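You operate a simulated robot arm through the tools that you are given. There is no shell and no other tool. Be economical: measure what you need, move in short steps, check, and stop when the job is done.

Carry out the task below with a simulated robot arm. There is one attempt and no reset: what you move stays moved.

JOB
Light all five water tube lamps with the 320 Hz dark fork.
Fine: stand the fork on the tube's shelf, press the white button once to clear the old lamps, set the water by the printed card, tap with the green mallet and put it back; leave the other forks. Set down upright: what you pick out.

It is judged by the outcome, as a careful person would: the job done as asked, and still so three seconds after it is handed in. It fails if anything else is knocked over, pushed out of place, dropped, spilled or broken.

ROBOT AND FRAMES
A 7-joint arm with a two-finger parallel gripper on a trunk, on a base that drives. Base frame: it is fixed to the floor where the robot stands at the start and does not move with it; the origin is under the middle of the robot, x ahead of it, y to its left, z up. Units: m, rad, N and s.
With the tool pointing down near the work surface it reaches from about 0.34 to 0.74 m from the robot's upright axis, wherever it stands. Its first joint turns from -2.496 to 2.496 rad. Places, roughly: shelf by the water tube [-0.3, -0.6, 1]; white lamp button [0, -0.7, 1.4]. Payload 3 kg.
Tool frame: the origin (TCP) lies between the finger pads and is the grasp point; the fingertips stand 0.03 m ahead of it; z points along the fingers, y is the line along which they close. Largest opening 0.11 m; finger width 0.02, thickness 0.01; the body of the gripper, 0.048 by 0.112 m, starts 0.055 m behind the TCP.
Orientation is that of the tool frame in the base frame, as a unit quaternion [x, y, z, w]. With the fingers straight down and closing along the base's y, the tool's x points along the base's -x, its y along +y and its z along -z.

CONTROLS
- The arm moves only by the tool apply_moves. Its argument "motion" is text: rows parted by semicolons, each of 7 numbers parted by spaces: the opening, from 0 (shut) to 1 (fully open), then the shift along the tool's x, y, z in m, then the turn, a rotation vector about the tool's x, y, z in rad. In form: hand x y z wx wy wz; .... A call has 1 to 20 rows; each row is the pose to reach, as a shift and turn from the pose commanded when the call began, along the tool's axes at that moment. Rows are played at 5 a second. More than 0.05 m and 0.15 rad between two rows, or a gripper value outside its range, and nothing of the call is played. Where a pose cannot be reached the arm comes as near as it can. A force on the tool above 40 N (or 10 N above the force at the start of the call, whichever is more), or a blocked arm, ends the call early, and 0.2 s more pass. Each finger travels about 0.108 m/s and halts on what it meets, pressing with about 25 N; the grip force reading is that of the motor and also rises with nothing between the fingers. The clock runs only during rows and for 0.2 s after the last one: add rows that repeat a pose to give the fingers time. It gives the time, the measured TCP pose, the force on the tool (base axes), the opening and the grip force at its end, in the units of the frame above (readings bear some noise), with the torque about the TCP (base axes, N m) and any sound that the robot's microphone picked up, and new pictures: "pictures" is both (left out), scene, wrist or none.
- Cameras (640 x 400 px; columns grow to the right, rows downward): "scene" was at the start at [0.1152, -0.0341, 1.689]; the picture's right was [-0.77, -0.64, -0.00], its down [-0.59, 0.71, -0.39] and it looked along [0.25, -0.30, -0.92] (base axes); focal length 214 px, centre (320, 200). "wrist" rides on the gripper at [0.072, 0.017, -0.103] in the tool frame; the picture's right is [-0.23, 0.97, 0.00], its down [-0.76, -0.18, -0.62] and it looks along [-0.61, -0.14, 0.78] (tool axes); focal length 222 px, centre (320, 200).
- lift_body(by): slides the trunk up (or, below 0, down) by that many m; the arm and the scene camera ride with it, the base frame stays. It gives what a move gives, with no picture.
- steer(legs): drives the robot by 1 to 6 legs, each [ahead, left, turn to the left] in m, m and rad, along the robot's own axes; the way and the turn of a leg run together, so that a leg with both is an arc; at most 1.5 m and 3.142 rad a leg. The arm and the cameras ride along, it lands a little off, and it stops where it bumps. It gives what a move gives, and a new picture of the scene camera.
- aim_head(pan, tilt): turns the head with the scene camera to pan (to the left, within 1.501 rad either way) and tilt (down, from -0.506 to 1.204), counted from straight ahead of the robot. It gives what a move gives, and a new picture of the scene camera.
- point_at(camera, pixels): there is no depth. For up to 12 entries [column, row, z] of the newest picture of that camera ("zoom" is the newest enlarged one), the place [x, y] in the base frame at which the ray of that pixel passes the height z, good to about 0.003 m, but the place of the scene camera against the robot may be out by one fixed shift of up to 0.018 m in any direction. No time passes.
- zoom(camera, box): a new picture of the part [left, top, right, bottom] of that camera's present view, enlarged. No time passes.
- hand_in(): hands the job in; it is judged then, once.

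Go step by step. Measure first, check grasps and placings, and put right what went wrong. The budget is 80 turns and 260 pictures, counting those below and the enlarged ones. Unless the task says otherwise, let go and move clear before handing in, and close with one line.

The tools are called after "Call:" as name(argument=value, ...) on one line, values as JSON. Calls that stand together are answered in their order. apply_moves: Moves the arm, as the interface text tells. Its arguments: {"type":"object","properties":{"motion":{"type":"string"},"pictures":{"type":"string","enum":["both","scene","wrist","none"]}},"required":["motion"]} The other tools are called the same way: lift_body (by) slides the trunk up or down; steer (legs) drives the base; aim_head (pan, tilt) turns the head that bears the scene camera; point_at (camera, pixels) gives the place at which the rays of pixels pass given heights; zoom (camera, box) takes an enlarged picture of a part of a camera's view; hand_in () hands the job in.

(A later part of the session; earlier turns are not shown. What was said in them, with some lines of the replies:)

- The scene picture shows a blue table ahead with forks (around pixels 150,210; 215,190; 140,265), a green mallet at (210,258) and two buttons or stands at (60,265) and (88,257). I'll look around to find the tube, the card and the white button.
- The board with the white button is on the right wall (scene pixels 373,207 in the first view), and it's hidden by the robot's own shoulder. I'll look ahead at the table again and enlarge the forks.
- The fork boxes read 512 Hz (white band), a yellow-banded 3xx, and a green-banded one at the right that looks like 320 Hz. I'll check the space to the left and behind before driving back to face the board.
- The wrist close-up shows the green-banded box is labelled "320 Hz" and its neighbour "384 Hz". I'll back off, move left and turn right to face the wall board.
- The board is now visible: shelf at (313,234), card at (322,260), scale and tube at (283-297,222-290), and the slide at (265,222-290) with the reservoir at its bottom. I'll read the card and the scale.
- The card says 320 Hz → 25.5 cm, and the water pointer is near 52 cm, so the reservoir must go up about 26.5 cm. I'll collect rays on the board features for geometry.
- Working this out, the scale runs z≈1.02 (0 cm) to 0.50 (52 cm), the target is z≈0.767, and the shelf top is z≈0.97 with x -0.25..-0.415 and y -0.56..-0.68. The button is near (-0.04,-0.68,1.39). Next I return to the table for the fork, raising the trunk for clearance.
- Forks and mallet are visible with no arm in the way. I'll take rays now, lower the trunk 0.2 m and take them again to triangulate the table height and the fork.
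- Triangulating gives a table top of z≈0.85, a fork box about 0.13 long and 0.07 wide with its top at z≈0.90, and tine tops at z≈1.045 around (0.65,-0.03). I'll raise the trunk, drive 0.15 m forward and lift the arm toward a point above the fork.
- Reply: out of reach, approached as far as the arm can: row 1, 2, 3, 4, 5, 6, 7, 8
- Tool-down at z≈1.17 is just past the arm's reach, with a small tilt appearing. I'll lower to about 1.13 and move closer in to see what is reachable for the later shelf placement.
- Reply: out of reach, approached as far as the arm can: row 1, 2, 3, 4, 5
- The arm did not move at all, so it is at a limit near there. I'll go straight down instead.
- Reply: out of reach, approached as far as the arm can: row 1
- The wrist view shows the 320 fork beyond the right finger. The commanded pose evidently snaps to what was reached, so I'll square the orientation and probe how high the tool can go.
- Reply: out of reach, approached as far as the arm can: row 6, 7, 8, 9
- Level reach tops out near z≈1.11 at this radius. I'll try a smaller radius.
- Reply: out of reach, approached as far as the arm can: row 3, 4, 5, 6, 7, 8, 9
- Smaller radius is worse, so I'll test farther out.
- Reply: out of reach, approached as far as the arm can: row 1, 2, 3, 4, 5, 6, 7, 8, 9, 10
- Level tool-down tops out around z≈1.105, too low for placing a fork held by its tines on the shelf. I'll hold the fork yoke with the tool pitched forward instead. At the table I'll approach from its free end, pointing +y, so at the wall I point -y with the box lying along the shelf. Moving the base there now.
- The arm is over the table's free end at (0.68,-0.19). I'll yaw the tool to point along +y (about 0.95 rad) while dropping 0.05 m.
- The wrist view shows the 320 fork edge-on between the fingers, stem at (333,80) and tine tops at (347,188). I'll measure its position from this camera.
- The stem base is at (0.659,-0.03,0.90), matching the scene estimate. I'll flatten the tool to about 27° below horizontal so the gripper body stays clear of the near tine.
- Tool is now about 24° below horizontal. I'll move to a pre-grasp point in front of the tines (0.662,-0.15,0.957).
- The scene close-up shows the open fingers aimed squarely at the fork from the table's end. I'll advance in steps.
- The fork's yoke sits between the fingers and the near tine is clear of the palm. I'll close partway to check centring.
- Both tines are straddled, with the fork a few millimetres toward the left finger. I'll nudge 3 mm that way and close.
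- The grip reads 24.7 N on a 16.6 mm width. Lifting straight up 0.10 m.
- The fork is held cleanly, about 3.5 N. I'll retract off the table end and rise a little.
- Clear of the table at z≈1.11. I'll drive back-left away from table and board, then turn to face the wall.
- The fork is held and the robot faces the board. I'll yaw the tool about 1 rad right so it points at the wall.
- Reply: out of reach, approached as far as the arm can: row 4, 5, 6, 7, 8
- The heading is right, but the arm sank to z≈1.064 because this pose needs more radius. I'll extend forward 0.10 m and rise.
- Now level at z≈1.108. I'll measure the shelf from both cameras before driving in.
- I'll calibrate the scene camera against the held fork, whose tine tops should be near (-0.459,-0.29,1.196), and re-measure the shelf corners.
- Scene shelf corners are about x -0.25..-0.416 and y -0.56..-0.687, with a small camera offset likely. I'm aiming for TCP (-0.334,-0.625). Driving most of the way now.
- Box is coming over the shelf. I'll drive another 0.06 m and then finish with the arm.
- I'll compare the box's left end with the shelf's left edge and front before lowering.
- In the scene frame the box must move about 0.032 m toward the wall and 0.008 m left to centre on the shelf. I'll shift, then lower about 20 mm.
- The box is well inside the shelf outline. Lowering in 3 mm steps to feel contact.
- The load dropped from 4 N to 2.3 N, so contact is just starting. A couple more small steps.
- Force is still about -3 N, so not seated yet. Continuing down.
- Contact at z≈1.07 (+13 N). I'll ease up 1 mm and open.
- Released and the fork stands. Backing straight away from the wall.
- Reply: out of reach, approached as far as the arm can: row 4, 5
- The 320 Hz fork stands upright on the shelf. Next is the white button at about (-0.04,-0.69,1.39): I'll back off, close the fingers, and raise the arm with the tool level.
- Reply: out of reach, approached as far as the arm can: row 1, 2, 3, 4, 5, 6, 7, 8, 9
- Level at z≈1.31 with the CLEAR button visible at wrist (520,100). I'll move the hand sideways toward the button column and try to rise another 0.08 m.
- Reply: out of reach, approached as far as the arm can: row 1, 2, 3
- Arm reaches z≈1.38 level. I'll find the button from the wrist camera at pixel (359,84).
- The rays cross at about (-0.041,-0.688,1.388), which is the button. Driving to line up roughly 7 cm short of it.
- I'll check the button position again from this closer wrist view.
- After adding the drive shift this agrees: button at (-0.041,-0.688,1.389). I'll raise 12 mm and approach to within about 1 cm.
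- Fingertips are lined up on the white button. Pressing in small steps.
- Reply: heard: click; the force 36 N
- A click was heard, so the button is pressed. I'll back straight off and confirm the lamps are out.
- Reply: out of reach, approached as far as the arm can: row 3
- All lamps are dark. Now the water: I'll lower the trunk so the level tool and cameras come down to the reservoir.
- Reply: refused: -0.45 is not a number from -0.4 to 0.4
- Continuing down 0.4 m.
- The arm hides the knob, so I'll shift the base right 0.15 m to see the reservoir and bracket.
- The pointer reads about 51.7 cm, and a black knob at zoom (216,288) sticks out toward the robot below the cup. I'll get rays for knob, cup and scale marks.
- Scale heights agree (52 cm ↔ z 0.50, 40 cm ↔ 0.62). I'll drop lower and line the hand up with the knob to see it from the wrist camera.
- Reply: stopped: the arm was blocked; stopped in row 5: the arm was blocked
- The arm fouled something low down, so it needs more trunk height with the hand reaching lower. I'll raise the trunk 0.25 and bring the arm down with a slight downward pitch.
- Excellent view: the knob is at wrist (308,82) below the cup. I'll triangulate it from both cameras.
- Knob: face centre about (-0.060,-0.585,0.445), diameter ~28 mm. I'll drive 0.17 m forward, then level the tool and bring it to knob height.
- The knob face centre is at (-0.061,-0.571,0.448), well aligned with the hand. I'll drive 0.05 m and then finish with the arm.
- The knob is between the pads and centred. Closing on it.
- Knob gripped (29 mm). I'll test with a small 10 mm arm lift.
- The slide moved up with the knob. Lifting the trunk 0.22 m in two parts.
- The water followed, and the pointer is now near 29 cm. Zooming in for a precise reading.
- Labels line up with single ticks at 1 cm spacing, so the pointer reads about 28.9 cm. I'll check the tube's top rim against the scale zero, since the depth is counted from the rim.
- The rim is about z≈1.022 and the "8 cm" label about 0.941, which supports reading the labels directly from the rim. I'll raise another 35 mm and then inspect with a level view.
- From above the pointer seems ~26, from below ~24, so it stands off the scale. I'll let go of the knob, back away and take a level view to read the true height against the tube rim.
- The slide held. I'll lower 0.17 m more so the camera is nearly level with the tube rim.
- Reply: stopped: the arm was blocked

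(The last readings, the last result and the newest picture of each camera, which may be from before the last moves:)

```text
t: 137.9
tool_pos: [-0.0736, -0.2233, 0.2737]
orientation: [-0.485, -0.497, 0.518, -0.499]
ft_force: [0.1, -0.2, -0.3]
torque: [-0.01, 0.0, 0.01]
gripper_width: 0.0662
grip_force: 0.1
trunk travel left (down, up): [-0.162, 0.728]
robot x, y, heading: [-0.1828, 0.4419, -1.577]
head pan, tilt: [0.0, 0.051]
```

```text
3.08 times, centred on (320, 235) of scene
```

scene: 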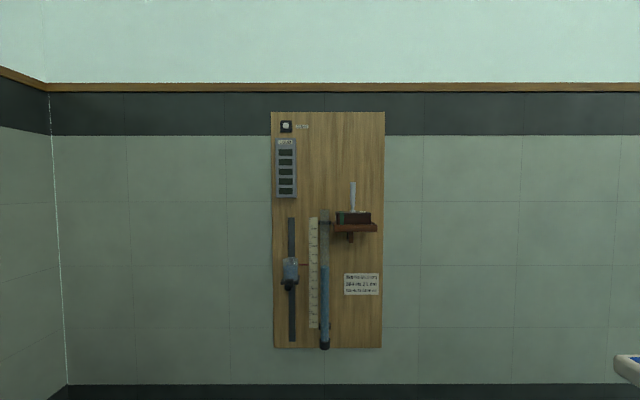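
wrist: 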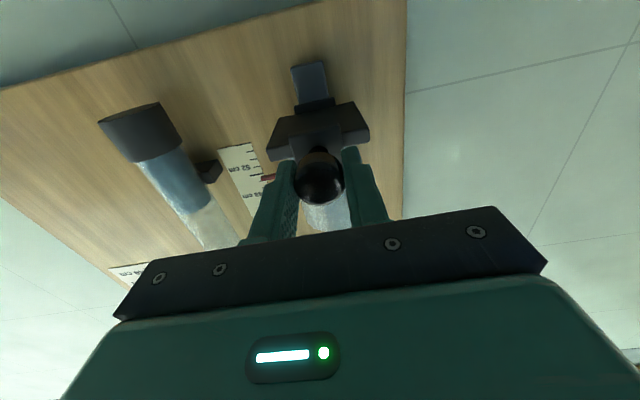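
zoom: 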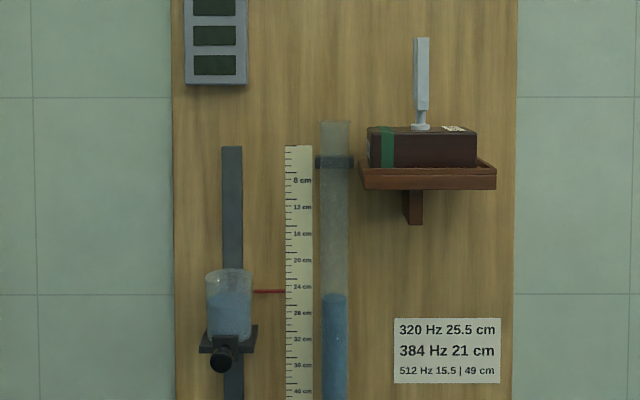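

This near-level view is telling: the rim sits 8.0 cm above the long tick that carries the "8 cm" label and 4.0 cm above the top tick, so the long ticks are the labelled ones. I'll zoom in to read pointer and water accurately.

Call:
zoom(camera="scene", box=[295, 250, 345, 280])

Call:
zoom(camera="scene", box=[295, 200, 345, 230])

```text
12.80 times, centred on (320, 265) of scene
```

zoom: 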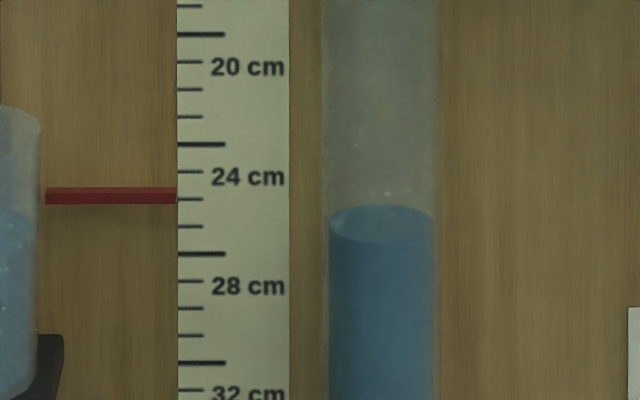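

```text
12.80 times, centred on (320, 215) of scene
```

zoom: 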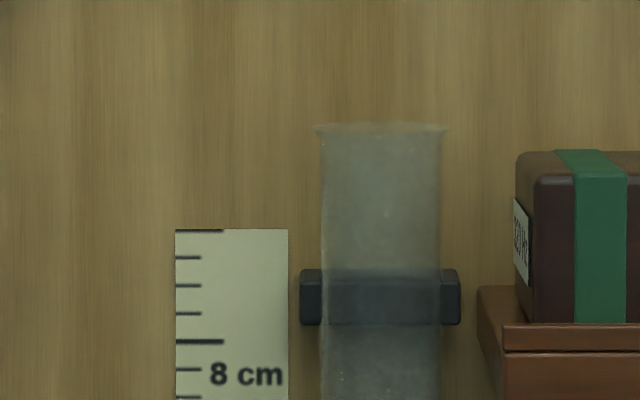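

By long ticks, the pointer comes to about 25.57 cm after correcting for stand-off, which agrees with the two earlier views and is effectively 25.5. Now for the mallet: raise the trunk, move right (clear of the table), and turn to face the table.

Call:
lift_body(by=0.4)

Call:
lift_body(by=0.32)

Call:
steer(legs=[[0, -0.17, 0], [0, 0, 1.575]])

Call:
apply_moves(motion="0.6 0 0 -0.02 0 0.14 0; 0.6 0 0 -0.04 0 0.28 0; 0.6 0 0 -0.05 0 0.42 0; 0.6 0 0 -0.06 0 0.56 0; 0.6 0 0 -0.07 0 0.70 0; 0.6 0 0 -0.08 0 0.84 0; 0.6 0 0 -0.09 0 0.98 0; 0.6 0 0 -0.1 0 1.12 0; 0.6 0 0 -0.1 0 1.26 0; 0.6 0 0 -0.1 0 1.4 0; 0.6 0 0 -0.1 0 1.54 0; 0.6 0 0 -0.1 0 1.6 0; 0.6 0 0 -0.1 0 1.6 0", pictures="scene")

```text
t: 141.7
tool_pos: [-0.0741, -0.2235, 0.675]
orientation: [-0.484, -0.498, 0.517, -0.501]
ft_force: [-0.3, 0.0, -0.4]
torque: [0.02, 0.01, 0.01]
gripper_width: 0.0659
grip_force: 0.0
trunk travel left (down, up): [-0.562, 0.328]
robot x, y, heading: [-0.1879, 0.4411, -1.578]
head pan, tilt: [0.0, 0.051]
```

```text
t: 144.9
tool_pos: [-0.0736, -0.2236, 0.9948]
orientation: [-0.484, -0.497, 0.518, -0.5]
ft_force: [-0.6, 0.4, 0.1]
torque: [0.0, 0.01, 0.02]
gripper_width: 0.0663
grip_force: 0.1
trunk travel left (down, up): [-0.882, 0.008]
robot x, y, heading: [-0.1883, 0.4448, -1.575]
head pan, tilt: [0.0, 0.051]
```

```text
t: 150.1
tool_pos: [0.3105, 0.5511, 0.996]
orientation: [-0.007, 0.694, -0.016, 0.72]
ft_force: [-0.3, -0.1, -0.3]
torque: [0.0, -0.01, -0.01]
gripper_width: 0.0661
grip_force: 0.1
trunk travel left (down, up): [-0.882, 0.008]
robot x, y, heading: [-0.3597, 0.4446, -0.012]
head pan, tilt: [0.0, 0.051]
```

scene: 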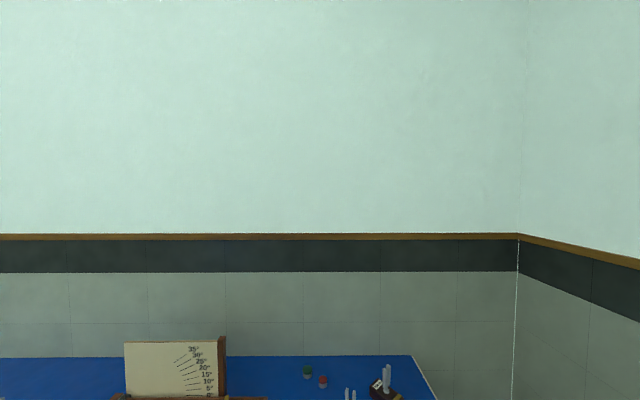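

```text
t: 152.9
tool_pos: [0.2114, 0.5527, 0.9919]
orientation: [0.005, 1.0, -0.015, 0.003]
ft_force: [-0.7, 0.2, 0.1]
torque: [-0.03, -0.03, 0.01]
gripper_width: 0.0661
grip_force: 0.0
trunk travel left (down, up): [-0.882, 0.008]
robot x, y, heading: [-0.3604, 0.441, -0.009]
head pan, tilt: [0.0, 0.051]
```

scene: 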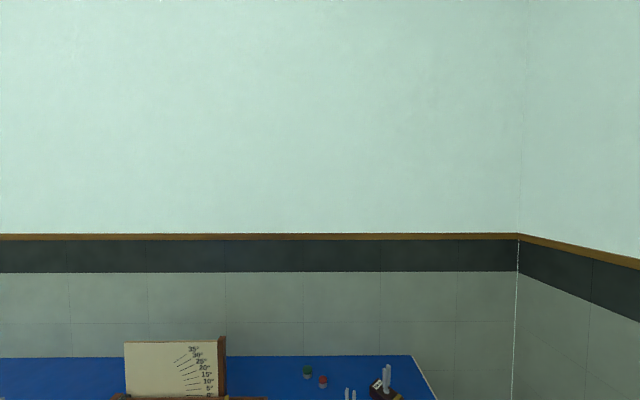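

Tool is down at (0.21,0.55,0.99), clear in front of the table. I'll yaw the tool +90° and move right first, then toward the mallet.

Call:
apply_moves(motion="0.6 0 0 0 0 0 -0.14; 0.6 0 0 0 0 0 -0.28; 0.6 0 0 0 0 0 -0.42; 0.6 0 0 0 0 0 -0.56; 0.6 0 0 0 0 0 -0.7; 0.6 0 0 0 0 0 -0.84; 0.6 0 0 0 0 0 -0.98; 0.6 0 0 0 0 0 -1.12; 0.6 0 0 0 0 0 -1.26; 0.6 0 0 0 0 0 -1.4; 0.6 0 0 0 0 0 -1.54; 0.6 0 0 0 0 0 -1.57; 0.6 0 0 0 0 0 -1.57", pictures="none")

Call:
steer(legs=[[0, -0.46, 0.01], [0.22, 0, 0]])

Call:
aim_head(pan=0.0, tilt=1.0)

Call:
zoom(camera="wrist", box=[0, 0, 640, 400])

```text
t: 155.7
tool_pos: [0.2113, 0.5533, 0.9921]
orientation: [-0.703, 0.711, -0.014, -0.008]
ft_force: [0.7, 0.8, 0.8]
torque: [-0.02, 0.02, 0.01]
gripper_width: 0.0659
grip_force: 0.0
trunk travel left (down, up): [-0.882, 0.008]
robot x, y, heading: [-0.3591, 0.4474, -0.01]
head pan, tilt: [0.0, 0.051]
```

```text
t: 159.8
tool_pos: [0.4272, 0.0991, 0.9908]
orientation: [-0.704, 0.71, -0.013, -0.008]
ft_force: [-0.1, -0.3, 0.5]
torque: [0.01, 0.03, 0.01]
gripper_width: 0.0659
grip_force: 0.0
trunk travel left (down, up): [-0.882, 0.008]
robot x, y, heading: [-0.1392, -0.0179, -0.006]
head pan, tilt: [0.0, 0.051]
```

scene: 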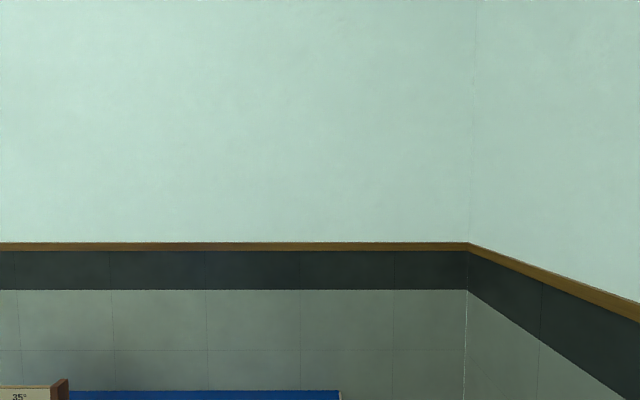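

```text
t: 161.0
tool_pos: [0.4273, 0.0984, 0.992]
orientation: [-0.705, 0.709, -0.014, -0.008]
ft_force: [0.4, 0.0, 0.0]
torque: [-0.04, 0.02, -0.01]
gripper_width: 0.0659
grip_force: 0.1
trunk travel left (down, up): [-0.882, 0.008]
robot x, y, heading: [-0.1371, -0.0156, -0.002]
head pan, tilt: [0.0, 1.0]
```

scene: 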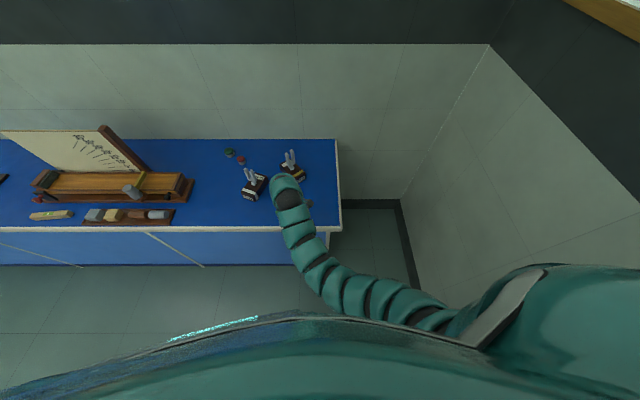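

```text
1.00 times, centred on (320, 200) of wrist (not enlarged: the box is as wide or as high as the picture)
```

zoom: 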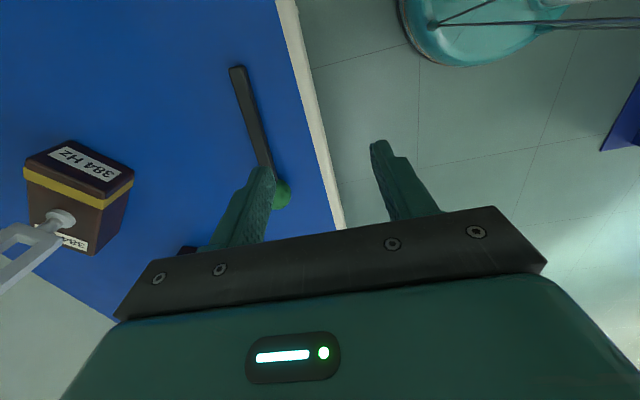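

The wrist view shows the mallet: handle end at (238,70), head near (281,193). I'll measure it.

Call:
point_at(camera="zoom", pixels=[[238, 72, 0.86], [266, 160, 0.865], [281, 193, 0.867], [252, 120, 0.862], [238, 72, 0.85], [300, 60, 0.85]])

```text
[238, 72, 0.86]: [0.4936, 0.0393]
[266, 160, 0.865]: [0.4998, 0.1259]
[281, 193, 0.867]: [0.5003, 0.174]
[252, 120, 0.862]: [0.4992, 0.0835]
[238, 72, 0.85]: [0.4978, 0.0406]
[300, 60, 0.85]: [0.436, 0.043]
```

Mallet handle runs from (0.495,0.04) to the head at (0.50,0.178). I'll move above the grip point (0.4975,0.07).

Call:
apply_moves(motion="0.6 0.01 -0.035 0.01 0 0 0; 0.5 0.028 -0.070 0.03 0 0 0; 0.5 0.028 -0.070 0.06 0 0 0; 0.5 0.028 -0.070 0.06 0 0 0", pictures="wrist")

Call:
point_at(camera="wrist", pixels=[[320, 100, 0.86], [320, 150, 0.86], [320, 50, 0.86]])

```text
t: 162.0
tool_pos: [0.4967, 0.0696, 0.932]
orientation: [-0.705, 0.709, -0.014, -0.009]
ft_force: [0.1, 0.0, 0.3]
torque: [0.0, -0.03, 0.0]
gripper_width: 0.0551
grip_force: 0.1
trunk travel left (down, up): [-0.882, 0.008]
robot x, y, heading: [-0.1399, -0.0143, -0.0]
head pan, tilt: [0.0, 1.0]
```

wrist: 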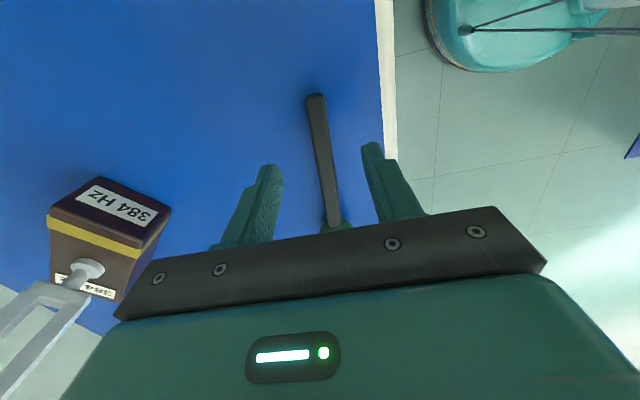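

```text
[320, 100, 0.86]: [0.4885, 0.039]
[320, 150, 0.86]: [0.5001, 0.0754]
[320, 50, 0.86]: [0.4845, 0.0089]
```

Handle is centred between the fingers. Lowering to z≈0.886.

Call:
apply_moves(motion="0.5 0 0 0.02 0 0 0; 0.5 0 0 0.035 0 0 0; 0.5 0 0 0.044 0 0 0; 0.5 0 0 0.044 0 0 0", pictures="wrist")

Call:
zoom(camera="wrist", box=[220, 60, 440, 240])

```text
t: 163.0
tool_pos: [0.4983, 0.0673, 0.8889]
orientation: [-0.704, 0.71, -0.013, -0.009]
ft_force: [-0.6, -0.3, 0.4]
torque: [0.01, 0.0, -0.02]
gripper_width: 0.0552
grip_force: 0.0
trunk travel left (down, up): [-0.882, 0.008]
robot x, y, heading: [-0.1432, -0.0129, -0.005]
head pan, tilt: [0.0, 1.0]
```

wrist: 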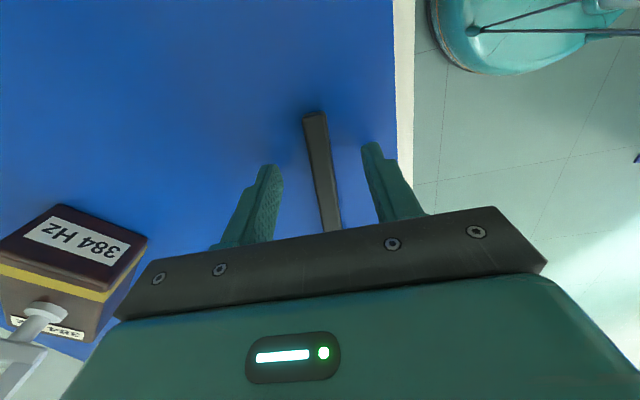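

```text
2.22 times, centred on (330, 150) of wrist
```

zoom: 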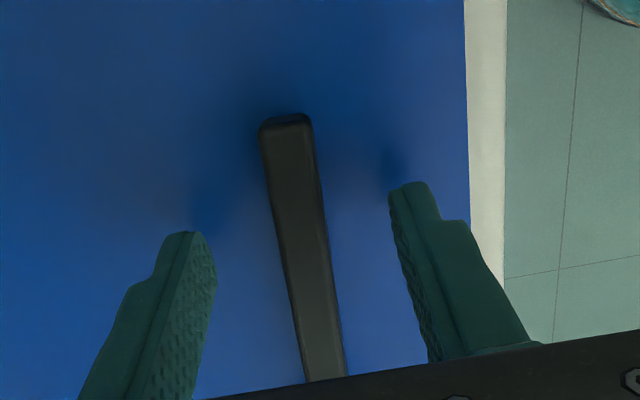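

The tips are just above the table. I'll lower 4 mm more and close.

Call:
apply_moves(motion="0.5 0 0 0.004 0 0 0; 0.3 0 0 0.004 0 0 0; 0.1 0 0 0.004 0 0 0; 0 0 0 0.004 0 0 0; 0 0 0 0.004 0 0 0", pictures="none")

Call:
apply_moves(motion="0 0 0 -0.02 0 0 0; 0 0 0 -0.06 0 0 0; 0 0 0 -0.1 0 0 0; 0 0 0 -0.1 0 0 0", pictures="both")

```text
t: 164.2
tool_pos: [0.4975, 0.0673, 0.8852]
orientation: [-0.704, 0.71, -0.014, -0.008]
ft_force: [0.3, 1.4, 1.4]
torque: [0.2, 0.01, -0.02]
gripper_width: 0.0143
grip_force: 24.9
trunk travel left (down, up): [-0.882, 0.008]
robot x, y, heading: [-0.141, -0.0159, -0.008]
head pan, tilt: [0.0, 1.0]
```

```text
t: 165.2
tool_pos: [0.4971, 0.0702, 0.9841]
orientation: [-0.705, 0.709, -0.014, -0.008]
ft_force: [0.6, -0.1, -0.8]
torque: [-0.07, -0.04, 0.01]
gripper_width: 0.0142
grip_force: 24.8
trunk travel left (down, up): [-0.882, 0.008]
robot x, y, heading: [-0.1391, -0.0148, -0.004]
head pan, tilt: [0.0, 1.0]
```

scene: 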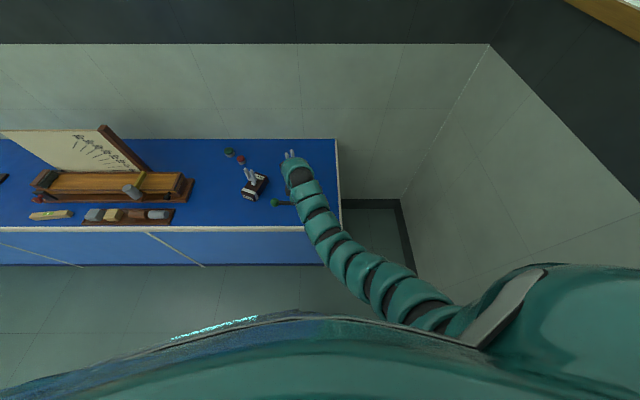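
wrist: 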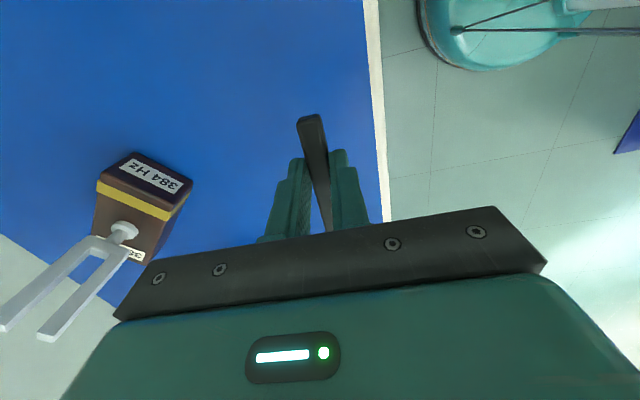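

Mallet in hand; remember the pick point: TCP (0.4975,0.0673,0.885). I'll back away, move left, and turn to the wall.

Call:
steer(legs=[[-0.25, 0, 0], [0, 0.4, 0], [0, 0, -1.57]])

Call:
apply_moves(motion="0 0 0 0 0 0 0.14; 0 0 0 0 0 0 0.28; 0 0 0 0 0 0 0.42; 0 0 0 0 0 0 0.56; 0 0 0 0 0 0 0.7; 0 0 0 0 0 0 0.84; 0 0 0 0 0 0 0.98; 0 0 0 0 0 0 1.12; 0 0 0 0 0 0 1.26; 0 0 0 0 0 0 1.4; 0 0 0 0 0 0 1.54; 0 0 0 0 0 0 1.57; 0 0 0 0 0 0 1.57", pictures="none")

Call:
aim_head(pan=0.0, tilt=0.75)

```text
t: 172.9
tool_pos: [-0.2976, -0.25, 0.9844]
orientation: [0.0, 1.0, -0.004, -0.016]
ft_force: [-0.8, 0.0, -1.2]
torque: [0.02, 0.03, 0.01]
gripper_width: 0.0142
grip_force: 24.9
trunk travel left (down, up): [-0.882, 0.008]
robot x, y, heading: [-0.3861, 0.3861, -1.562]
head pan, tilt: [0.0, 1.0]
```

scene: 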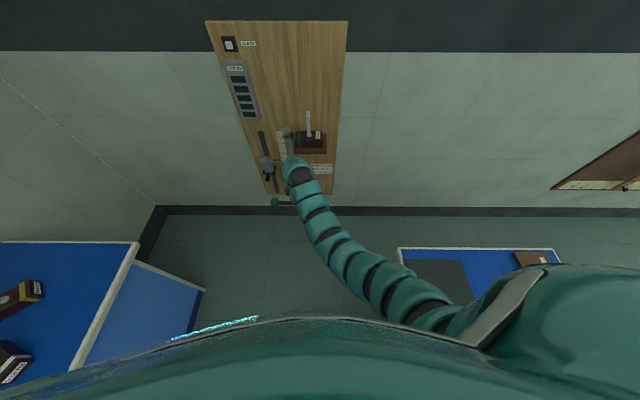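

```text
t: 175.7
tool_pos: [-0.2977, -0.2489, 0.9852]
orientation: [0.706, 0.708, -0.014, -0.008]
ft_force: [0.2, 0.8, -1.4]
torque: [0.05, 0.02, -0.03]
gripper_width: 0.0143
grip_force: 25.0
trunk travel left (down, up): [-0.882, 0.008]
robot x, y, heading: [-0.3898, 0.3869, -1.568]
head pan, tilt: [0.0, 1.0]
```

```text
t: 176.5
tool_pos: [-0.2971, -0.2494, 0.9859]
orientation: [0.706, 0.708, -0.014, -0.008]
ft_force: [-0.1, 0.1, -1.2]
torque: [0.06, -0.01, -0.01]
gripper_width: 0.0143
grip_force: 24.8
trunk travel left (down, up): [-0.882, 0.008]
robot x, y, heading: [-0.3865, 0.3849, -1.563]
head pan, tilt: [0.0, 0.75]
5 turns are left
```

scene: 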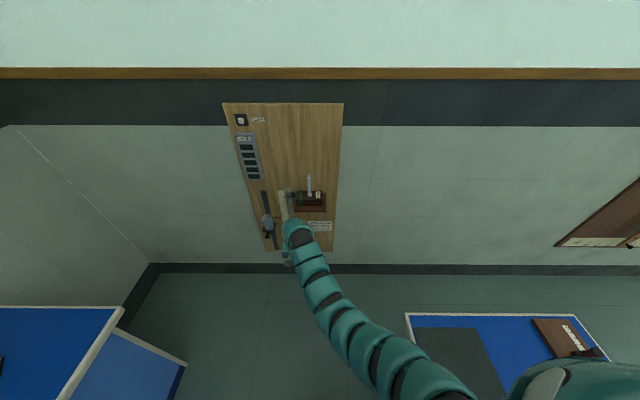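

I have 5 turns left, so I must batch. The mallet's head now points at the wall; I'll pitch the tool so the head rises to z≈1.12 and drive to about 4 cm short of the near tine (which is at x≈-0.325, y≈-0.615).

Call:
apply_moves(motion="0 -0.004 -0.0007 -0.022 0 -0.084 0; 0 -0.008 -0.0014 -0.044 0 -0.168 0; 0 -0.012 -0.002 -0.066 0 -0.252 0; 0 -0.016 -0.0027 -0.088 0 -0.336 0; 0 -0.021 -0.0034 -0.11 0 -0.42 0; 0 -0.021 -0.0034 -0.11 0 -0.42 0", pictures="none")

Call:
steer(legs=[[0, -0.025, 0], [0.185, 0, 0]])

Call:
zoom(camera="scene", box=[250, 170, 370, 270])

Call:
zoom(camera="wrist", box=[160, 0, 480, 200])

Call:
point_at(camera="scene", pixels=[[320, 200, 1.12], [320, 220, 1.12]])

```text
t: 177.9
tool_pos: [-0.2976, -0.2704, 1.0962]
orientation: [0.687, 0.695, -0.16, 0.139]
ft_force: [0.9, -0.7, -0.7]
torque: [0.06, 0.01, 0.0]
gripper_width: 0.0142
grip_force: 25.1
trunk travel left (down, up): [-0.882, 0.008]
robot x, y, heading: [-0.3887, 0.3858, -1.568]
head pan, tilt: [0.0, 0.75]
```

```text
t: 179.8
tool_pos: [-0.3211, -0.4554, 1.095]
orientation: [0.688, 0.694, -0.161, 0.139]
ft_force: [0.1, -0.4, -0.5]
torque: [0.06, -0.03, -0.01]
gripper_width: 0.0141
grip_force: 25.0
trunk travel left (down, up): [-0.882, 0.008]
robot x, y, heading: [-0.4096, 0.2008, -1.566]
head pan, tilt: [0.0, 0.75]
```

scene: 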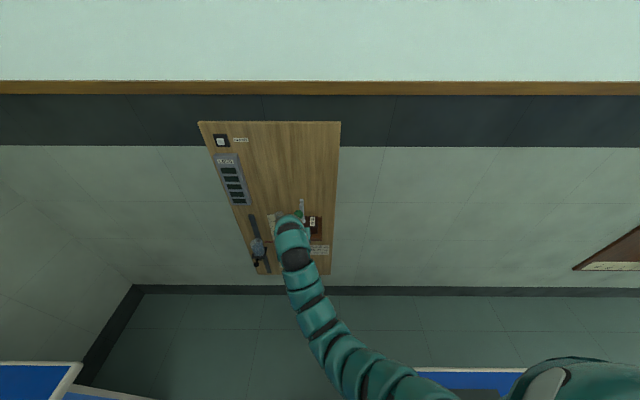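

```text
4.00 times, centred on (310, 220) of scene
```

zoom: 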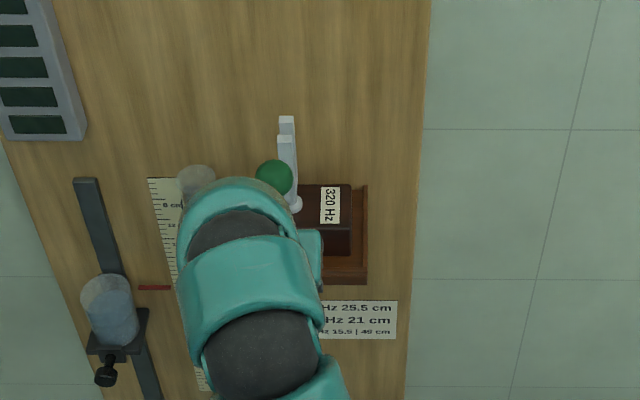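

```text
2.00 times, centred on (320, 100) of wrist
```

zoom: 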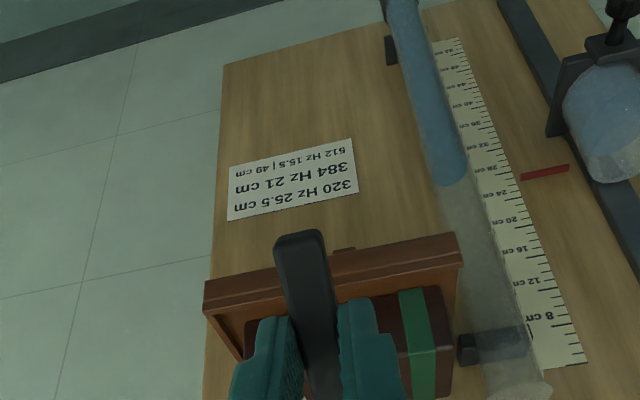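

```text
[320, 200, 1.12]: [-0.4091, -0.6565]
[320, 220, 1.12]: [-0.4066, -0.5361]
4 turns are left
```

The green head is about 1 cm left of the tine and 1–3 cm short of it. I'll shift 9 mm right, give two short light taps (22 mm, then 38 mm reach), back off and look at the lamps.

Call:
apply_moves(motion="0 0 -0.009 0 0 0 0; 0 0 -0.009 0 0 0 0; 0 -0.02 -0.009 0.0091 0 0 0; 0 0 -0.009 0 0 0 0; 0 0 -0.009 0 0 0 0", pictures="none")

Call:
apply_moves(motion="0 -0.0173 0 0.0079 0 0 0; 0 -0.0346 0 0.0158 0 0 0; 0 0 0 0 0 0 0; 0 0.0364 0 -0.0166 0 0 0", pictures="none")

Call:
zoom(camera="scene", box=[200, 120, 360, 270])

```text
t: 181.0
tool_pos: [-0.3309, -0.4559, 1.0943]
orientation: [0.687, 0.695, -0.161, 0.139]
ft_force: [-0.5, -1.1, -0.5]
torque: [0.05, -0.01, 0.0]
gripper_width: 0.0139
grip_force: 24.8
trunk travel left (down, up): [-0.882, 0.008]
robot x, y, heading: [-0.4127, 0.2011, -1.568]
head pan, tilt: [0.0, 0.75]
```

```text
t: 182.0
tool_pos: [-0.3295, -0.4159, 1.097]
orientation: [0.688, 0.694, -0.161, 0.139]
ft_force: [0.8, 0.2, -0.3]
torque: [0.01, 0.01, 0.01]
gripper_width: 0.014
grip_force: 24.9
trunk travel left (down, up): [-0.882, 0.008]
robot x, y, heading: [-0.409, 0.2038, -1.568]
head pan, tilt: [0.0, 0.75]
```

```text
2.67 times, centred on (280, 195) of scene
3 turns are left
```

zoom: 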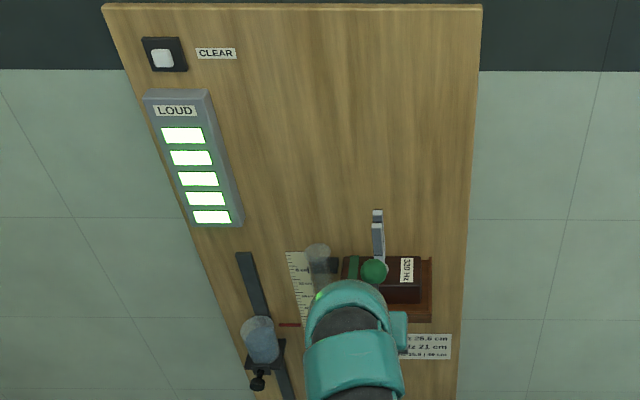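

All five lamps are lit and the fork is still upright. Now I retrace the path to put the mallet back: back off, undo the pitch, undo the yaw, then drive to the table.

Call:
steer(legs=[[-0.185, 0, 0]])

Call:
apply_moves(motion="0 0.0056 0.0025 0.0215 0 0.084 0; 0 0.0113 0.005 0.0431 0 0.168 0; 0 0.0169 0.0075 0.0646 0 0.252 0; 0 0.0226 0.01 0.0862 0 0.336 0; 0 0.0282 0.0125 0.1077 0 0.42 0; 0 0.0282 0.0125 0.1077 0 0.42 0", pictures="none")

Call:
apply_moves(motion="0 0 0 0 0 0 -0.14; 0 0 0 0 0 0 -0.28; 0 0 0 0 0 0 -0.42; 0 0 0 0 0 0 -0.56; 0 0 0 0 0 0 -0.7; 0 0 0 0 0 0 -0.84; 0 0 0 0 0 0 -0.98; 0 0 0 0 0 0 -1.12; 0 0 0 0 0 0 -1.26; 0 0 0 0 0 0 -1.4; 0 0 0 0 0 0 -1.54; 0 0 0 0 0 0 -1.57; 0 0 0 0 0 0 -1.57", pictures="none")

Call:
steer(legs=[[0, 0, 1.57], [0, -0.404, 0], [0.265, 0, 0]])

Call:
apply_moves(motion="0 0 0 0 0 0 0", pictures="both")

Call:
point_at(camera="wrist", pixels=[[310, 122, 0.96], [330, 220, 0.96]])

```text
t: 183.6
tool_pos: [-0.3314, -0.2287, 1.0969]
orientation: [0.687, 0.695, -0.161, 0.14]
ft_force: [-0.4, 0.9, -1.1]
torque: [0.03, -0.03, -0.04]
gripper_width: 0.0139
grip_force: 24.5
trunk travel left (down, up): [-0.882, 0.008]
robot x, y, heading: [-0.4086, 0.3868, -1.563]
head pan, tilt: [0.0, 0.75]
```

scene: 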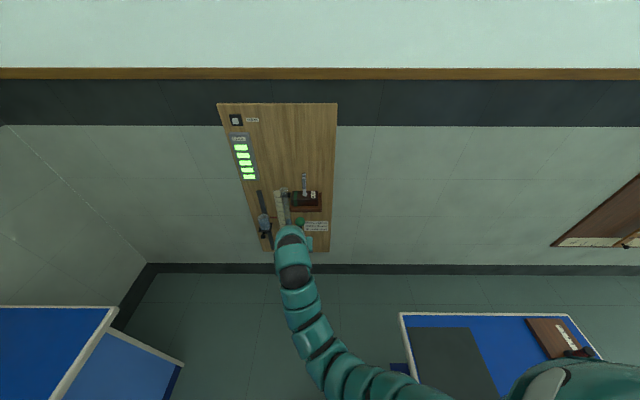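

```text
t: 185.0
tool_pos: [-0.322, -0.2471, 0.9874]
orientation: [0.706, 0.708, -0.014, -0.008]
ft_force: [-0.7, -0.2, 1.0]
torque: [0.02, 0.01, 0.0]
gripper_width: 0.014
grip_force: 25.5
trunk travel left (down, up): [-0.882, 0.008]
robot x, y, heading: [-0.4144, 0.3935, -1.571]
head pan, tilt: [0.0, 0.75]
```

```text
t: 187.8
tool_pos: [-0.3225, -0.2491, 0.9862]
orientation: [-0.002, 1.0, -0.003, -0.015]
ft_force: [0.4, -0.3, -1.8]
torque: [-0.02, 0.04, 0.01]
gripper_width: 0.0143
grip_force: 24.9
trunk travel left (down, up): [-0.882, 0.008]
robot x, y, heading: [-0.4156, 0.3882, -1.56]
head pan, tilt: [0.0, 0.75]
```

```text
t: 195.6
tool_pos: [0.4976, 0.0957, 0.986]
orientation: [0.716, -0.698, 0.014, 0.009]
ft_force: [0.7, 0.8, -0.6]
torque: [-0.06, 0.03, -0.04]
gripper_width: 0.0141
grip_force: 24.9
trunk travel left (down, up): [-0.882, 0.008]
robot x, y, heading: [-0.1385, -0.0078, 0.028]
head pan, tilt: [0.0, 0.75]
```

scene: 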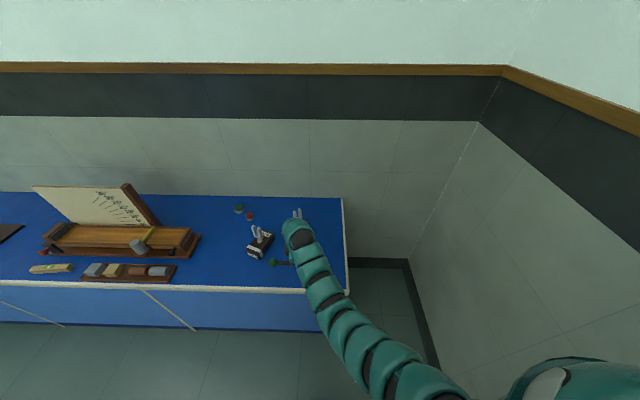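

```text
t: 196.0
tool_pos: [0.4952, 0.0973, 0.987]
orientation: [0.715, -0.699, 0.014, 0.009]
ft_force: [-0.9, -0.1, -0.3]
torque: [-0.04, 0.0, 0.01]
gripper_width: 0.0142
grip_force: 25.3
trunk travel left (down, up): [-0.882, 0.008]
robot x, y, heading: [-0.1436, -0.0115, 0.028]
head pan, tilt: [0.0, 0.75]
```

scene: 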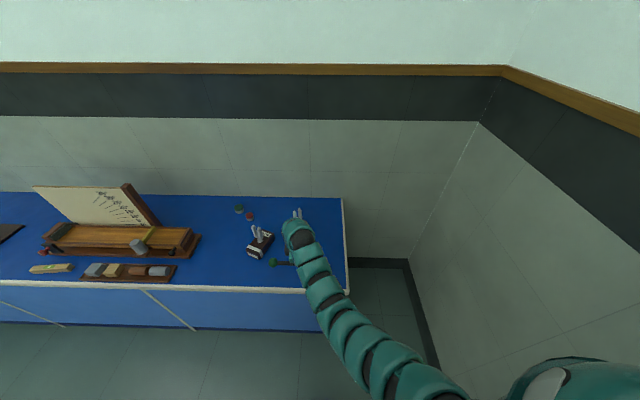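
wrist: 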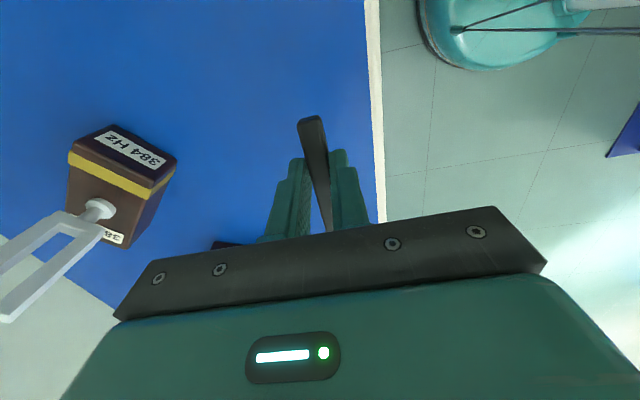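

```text
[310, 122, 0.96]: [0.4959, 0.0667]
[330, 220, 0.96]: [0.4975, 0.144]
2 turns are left
```

The grip on the mallet looks unchanged (handle end at wrist (310,122)). I'll set it back at its pick point, release, rise, back away and check.

Call:
apply_moves(motion="0 0.013 0 0.03 0 0 0.031; 0 0.0255 0 0.06 0 0 0.031; 0 0.0255 0 0.085 0 0 0.031; 0 0.0255 0 0.094 0 0 0.031; 0 0.0256 0 0.0985 0 0 0.031; 0 0.0257 0 0.1006 0 0 0.031; 0 0.0257 0 0.1006 0 0 0.031", pictures="none")

Call:
apply_moves(motion="0.1 0 0 0 0 0 0; 0.25 0 0 0 0 0 0; 0.45 0 0 0 0 0 0; 0.45 0 0 0 0 0 0; 0.45 0 0 -0.03 0 0 0; 0.45 0 0 -0.07 0 0 0; 0.45 0 0 -0.1 0 0 0; 0.45 0 0 -0.1 0 0 0", pictures="wrist")

Call:
steer(legs=[[-0.3, 0, 0]])

Call:
zoom(camera="scene", box=[200, 180, 380, 320])

```text
t: 197.6
tool_pos: [0.4974, 0.067, 0.886]
orientation: [-0.704, 0.71, -0.014, -0.009]
ft_force: [0.4, 0.0, -1.0]
torque: [-0.08, 0.03, 0.03]
gripper_width: 0.0141
grip_force: 24.2
trunk travel left (down, up): [-0.882, 0.008]
robot x, y, heading: [-0.1385, -0.0075, 0.03]
head pan, tilt: [0.0, 0.75]
```

```text
t: 199.4
tool_pos: [0.4964, 0.0689, 0.9863]
orientation: [-0.705, 0.709, -0.014, -0.007]
ft_force: [0.2, 0.2, 0.0]
torque: [-0.02, -0.01, -0.01]
gripper_width: 0.0493
grip_force: 0.2
trunk travel left (down, up): [-0.882, 0.008]
robot x, y, heading: [-0.1382, -0.0099, 0.024]
head pan, tilt: [0.0, 0.75]
```

wrist: 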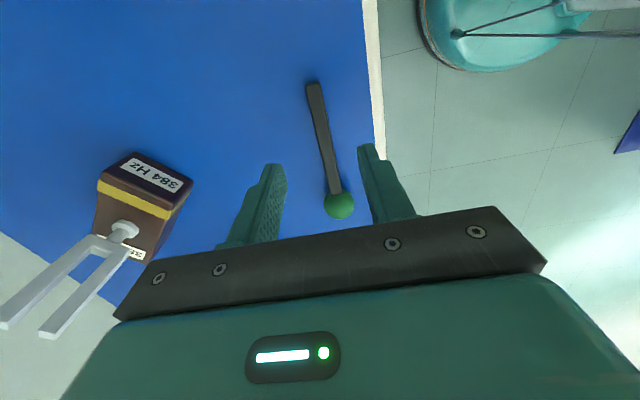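

```text
t: 201.4
tool_pos: [0.1991, 0.0621, 0.9862]
orientation: [-0.703, 0.71, -0.016, -0.007]
ft_force: [0.4, -0.2, 0.2]
torque: [0.02, 0.01, 0.01]
gripper_width: 0.0496
grip_force: 0.0
trunk travel left (down, up): [-0.882, 0.008]
robot x, y, heading: [-0.4328, -0.0155, 0.027]
head pan, tilt: [0.0, 0.75]
```

scene: 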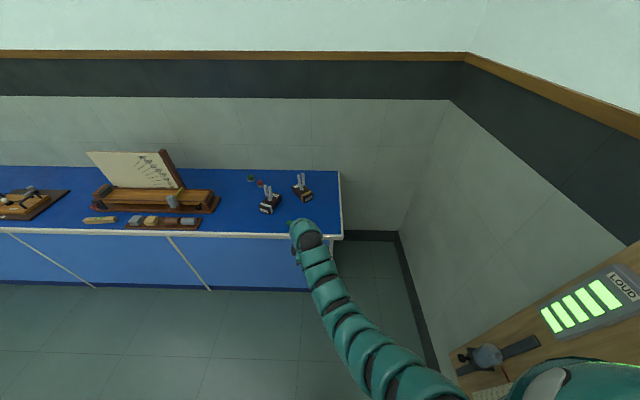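

```text
2.86 times, centred on (290, 250) of scene
1 turns are left
```

zoom: 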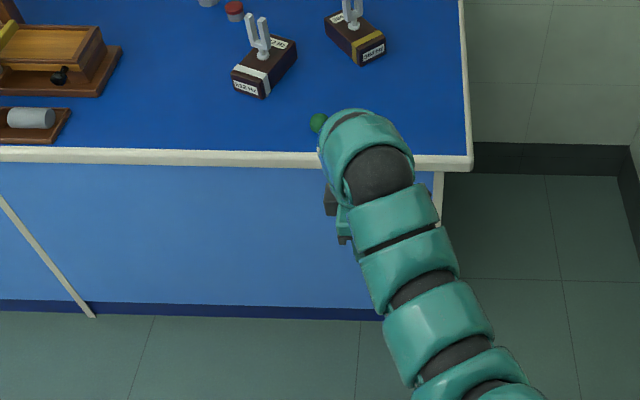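

The last pictures show all five lamps lit (scene 540–620, 280–330), the mallet back in its place, the other two forks still standing, and the hand clear. Handing in.

Call:
hand_in()

```text
The job is handed in.
```

All five water tube lamps are lit with the 320 Hz fork, which stands upright on the tube's shelf. I pressed the white button once. The water is at about 25.5 cm, the card's figure for 320 Hz. The green mallet is back where it lay, and the other forks were left alone.
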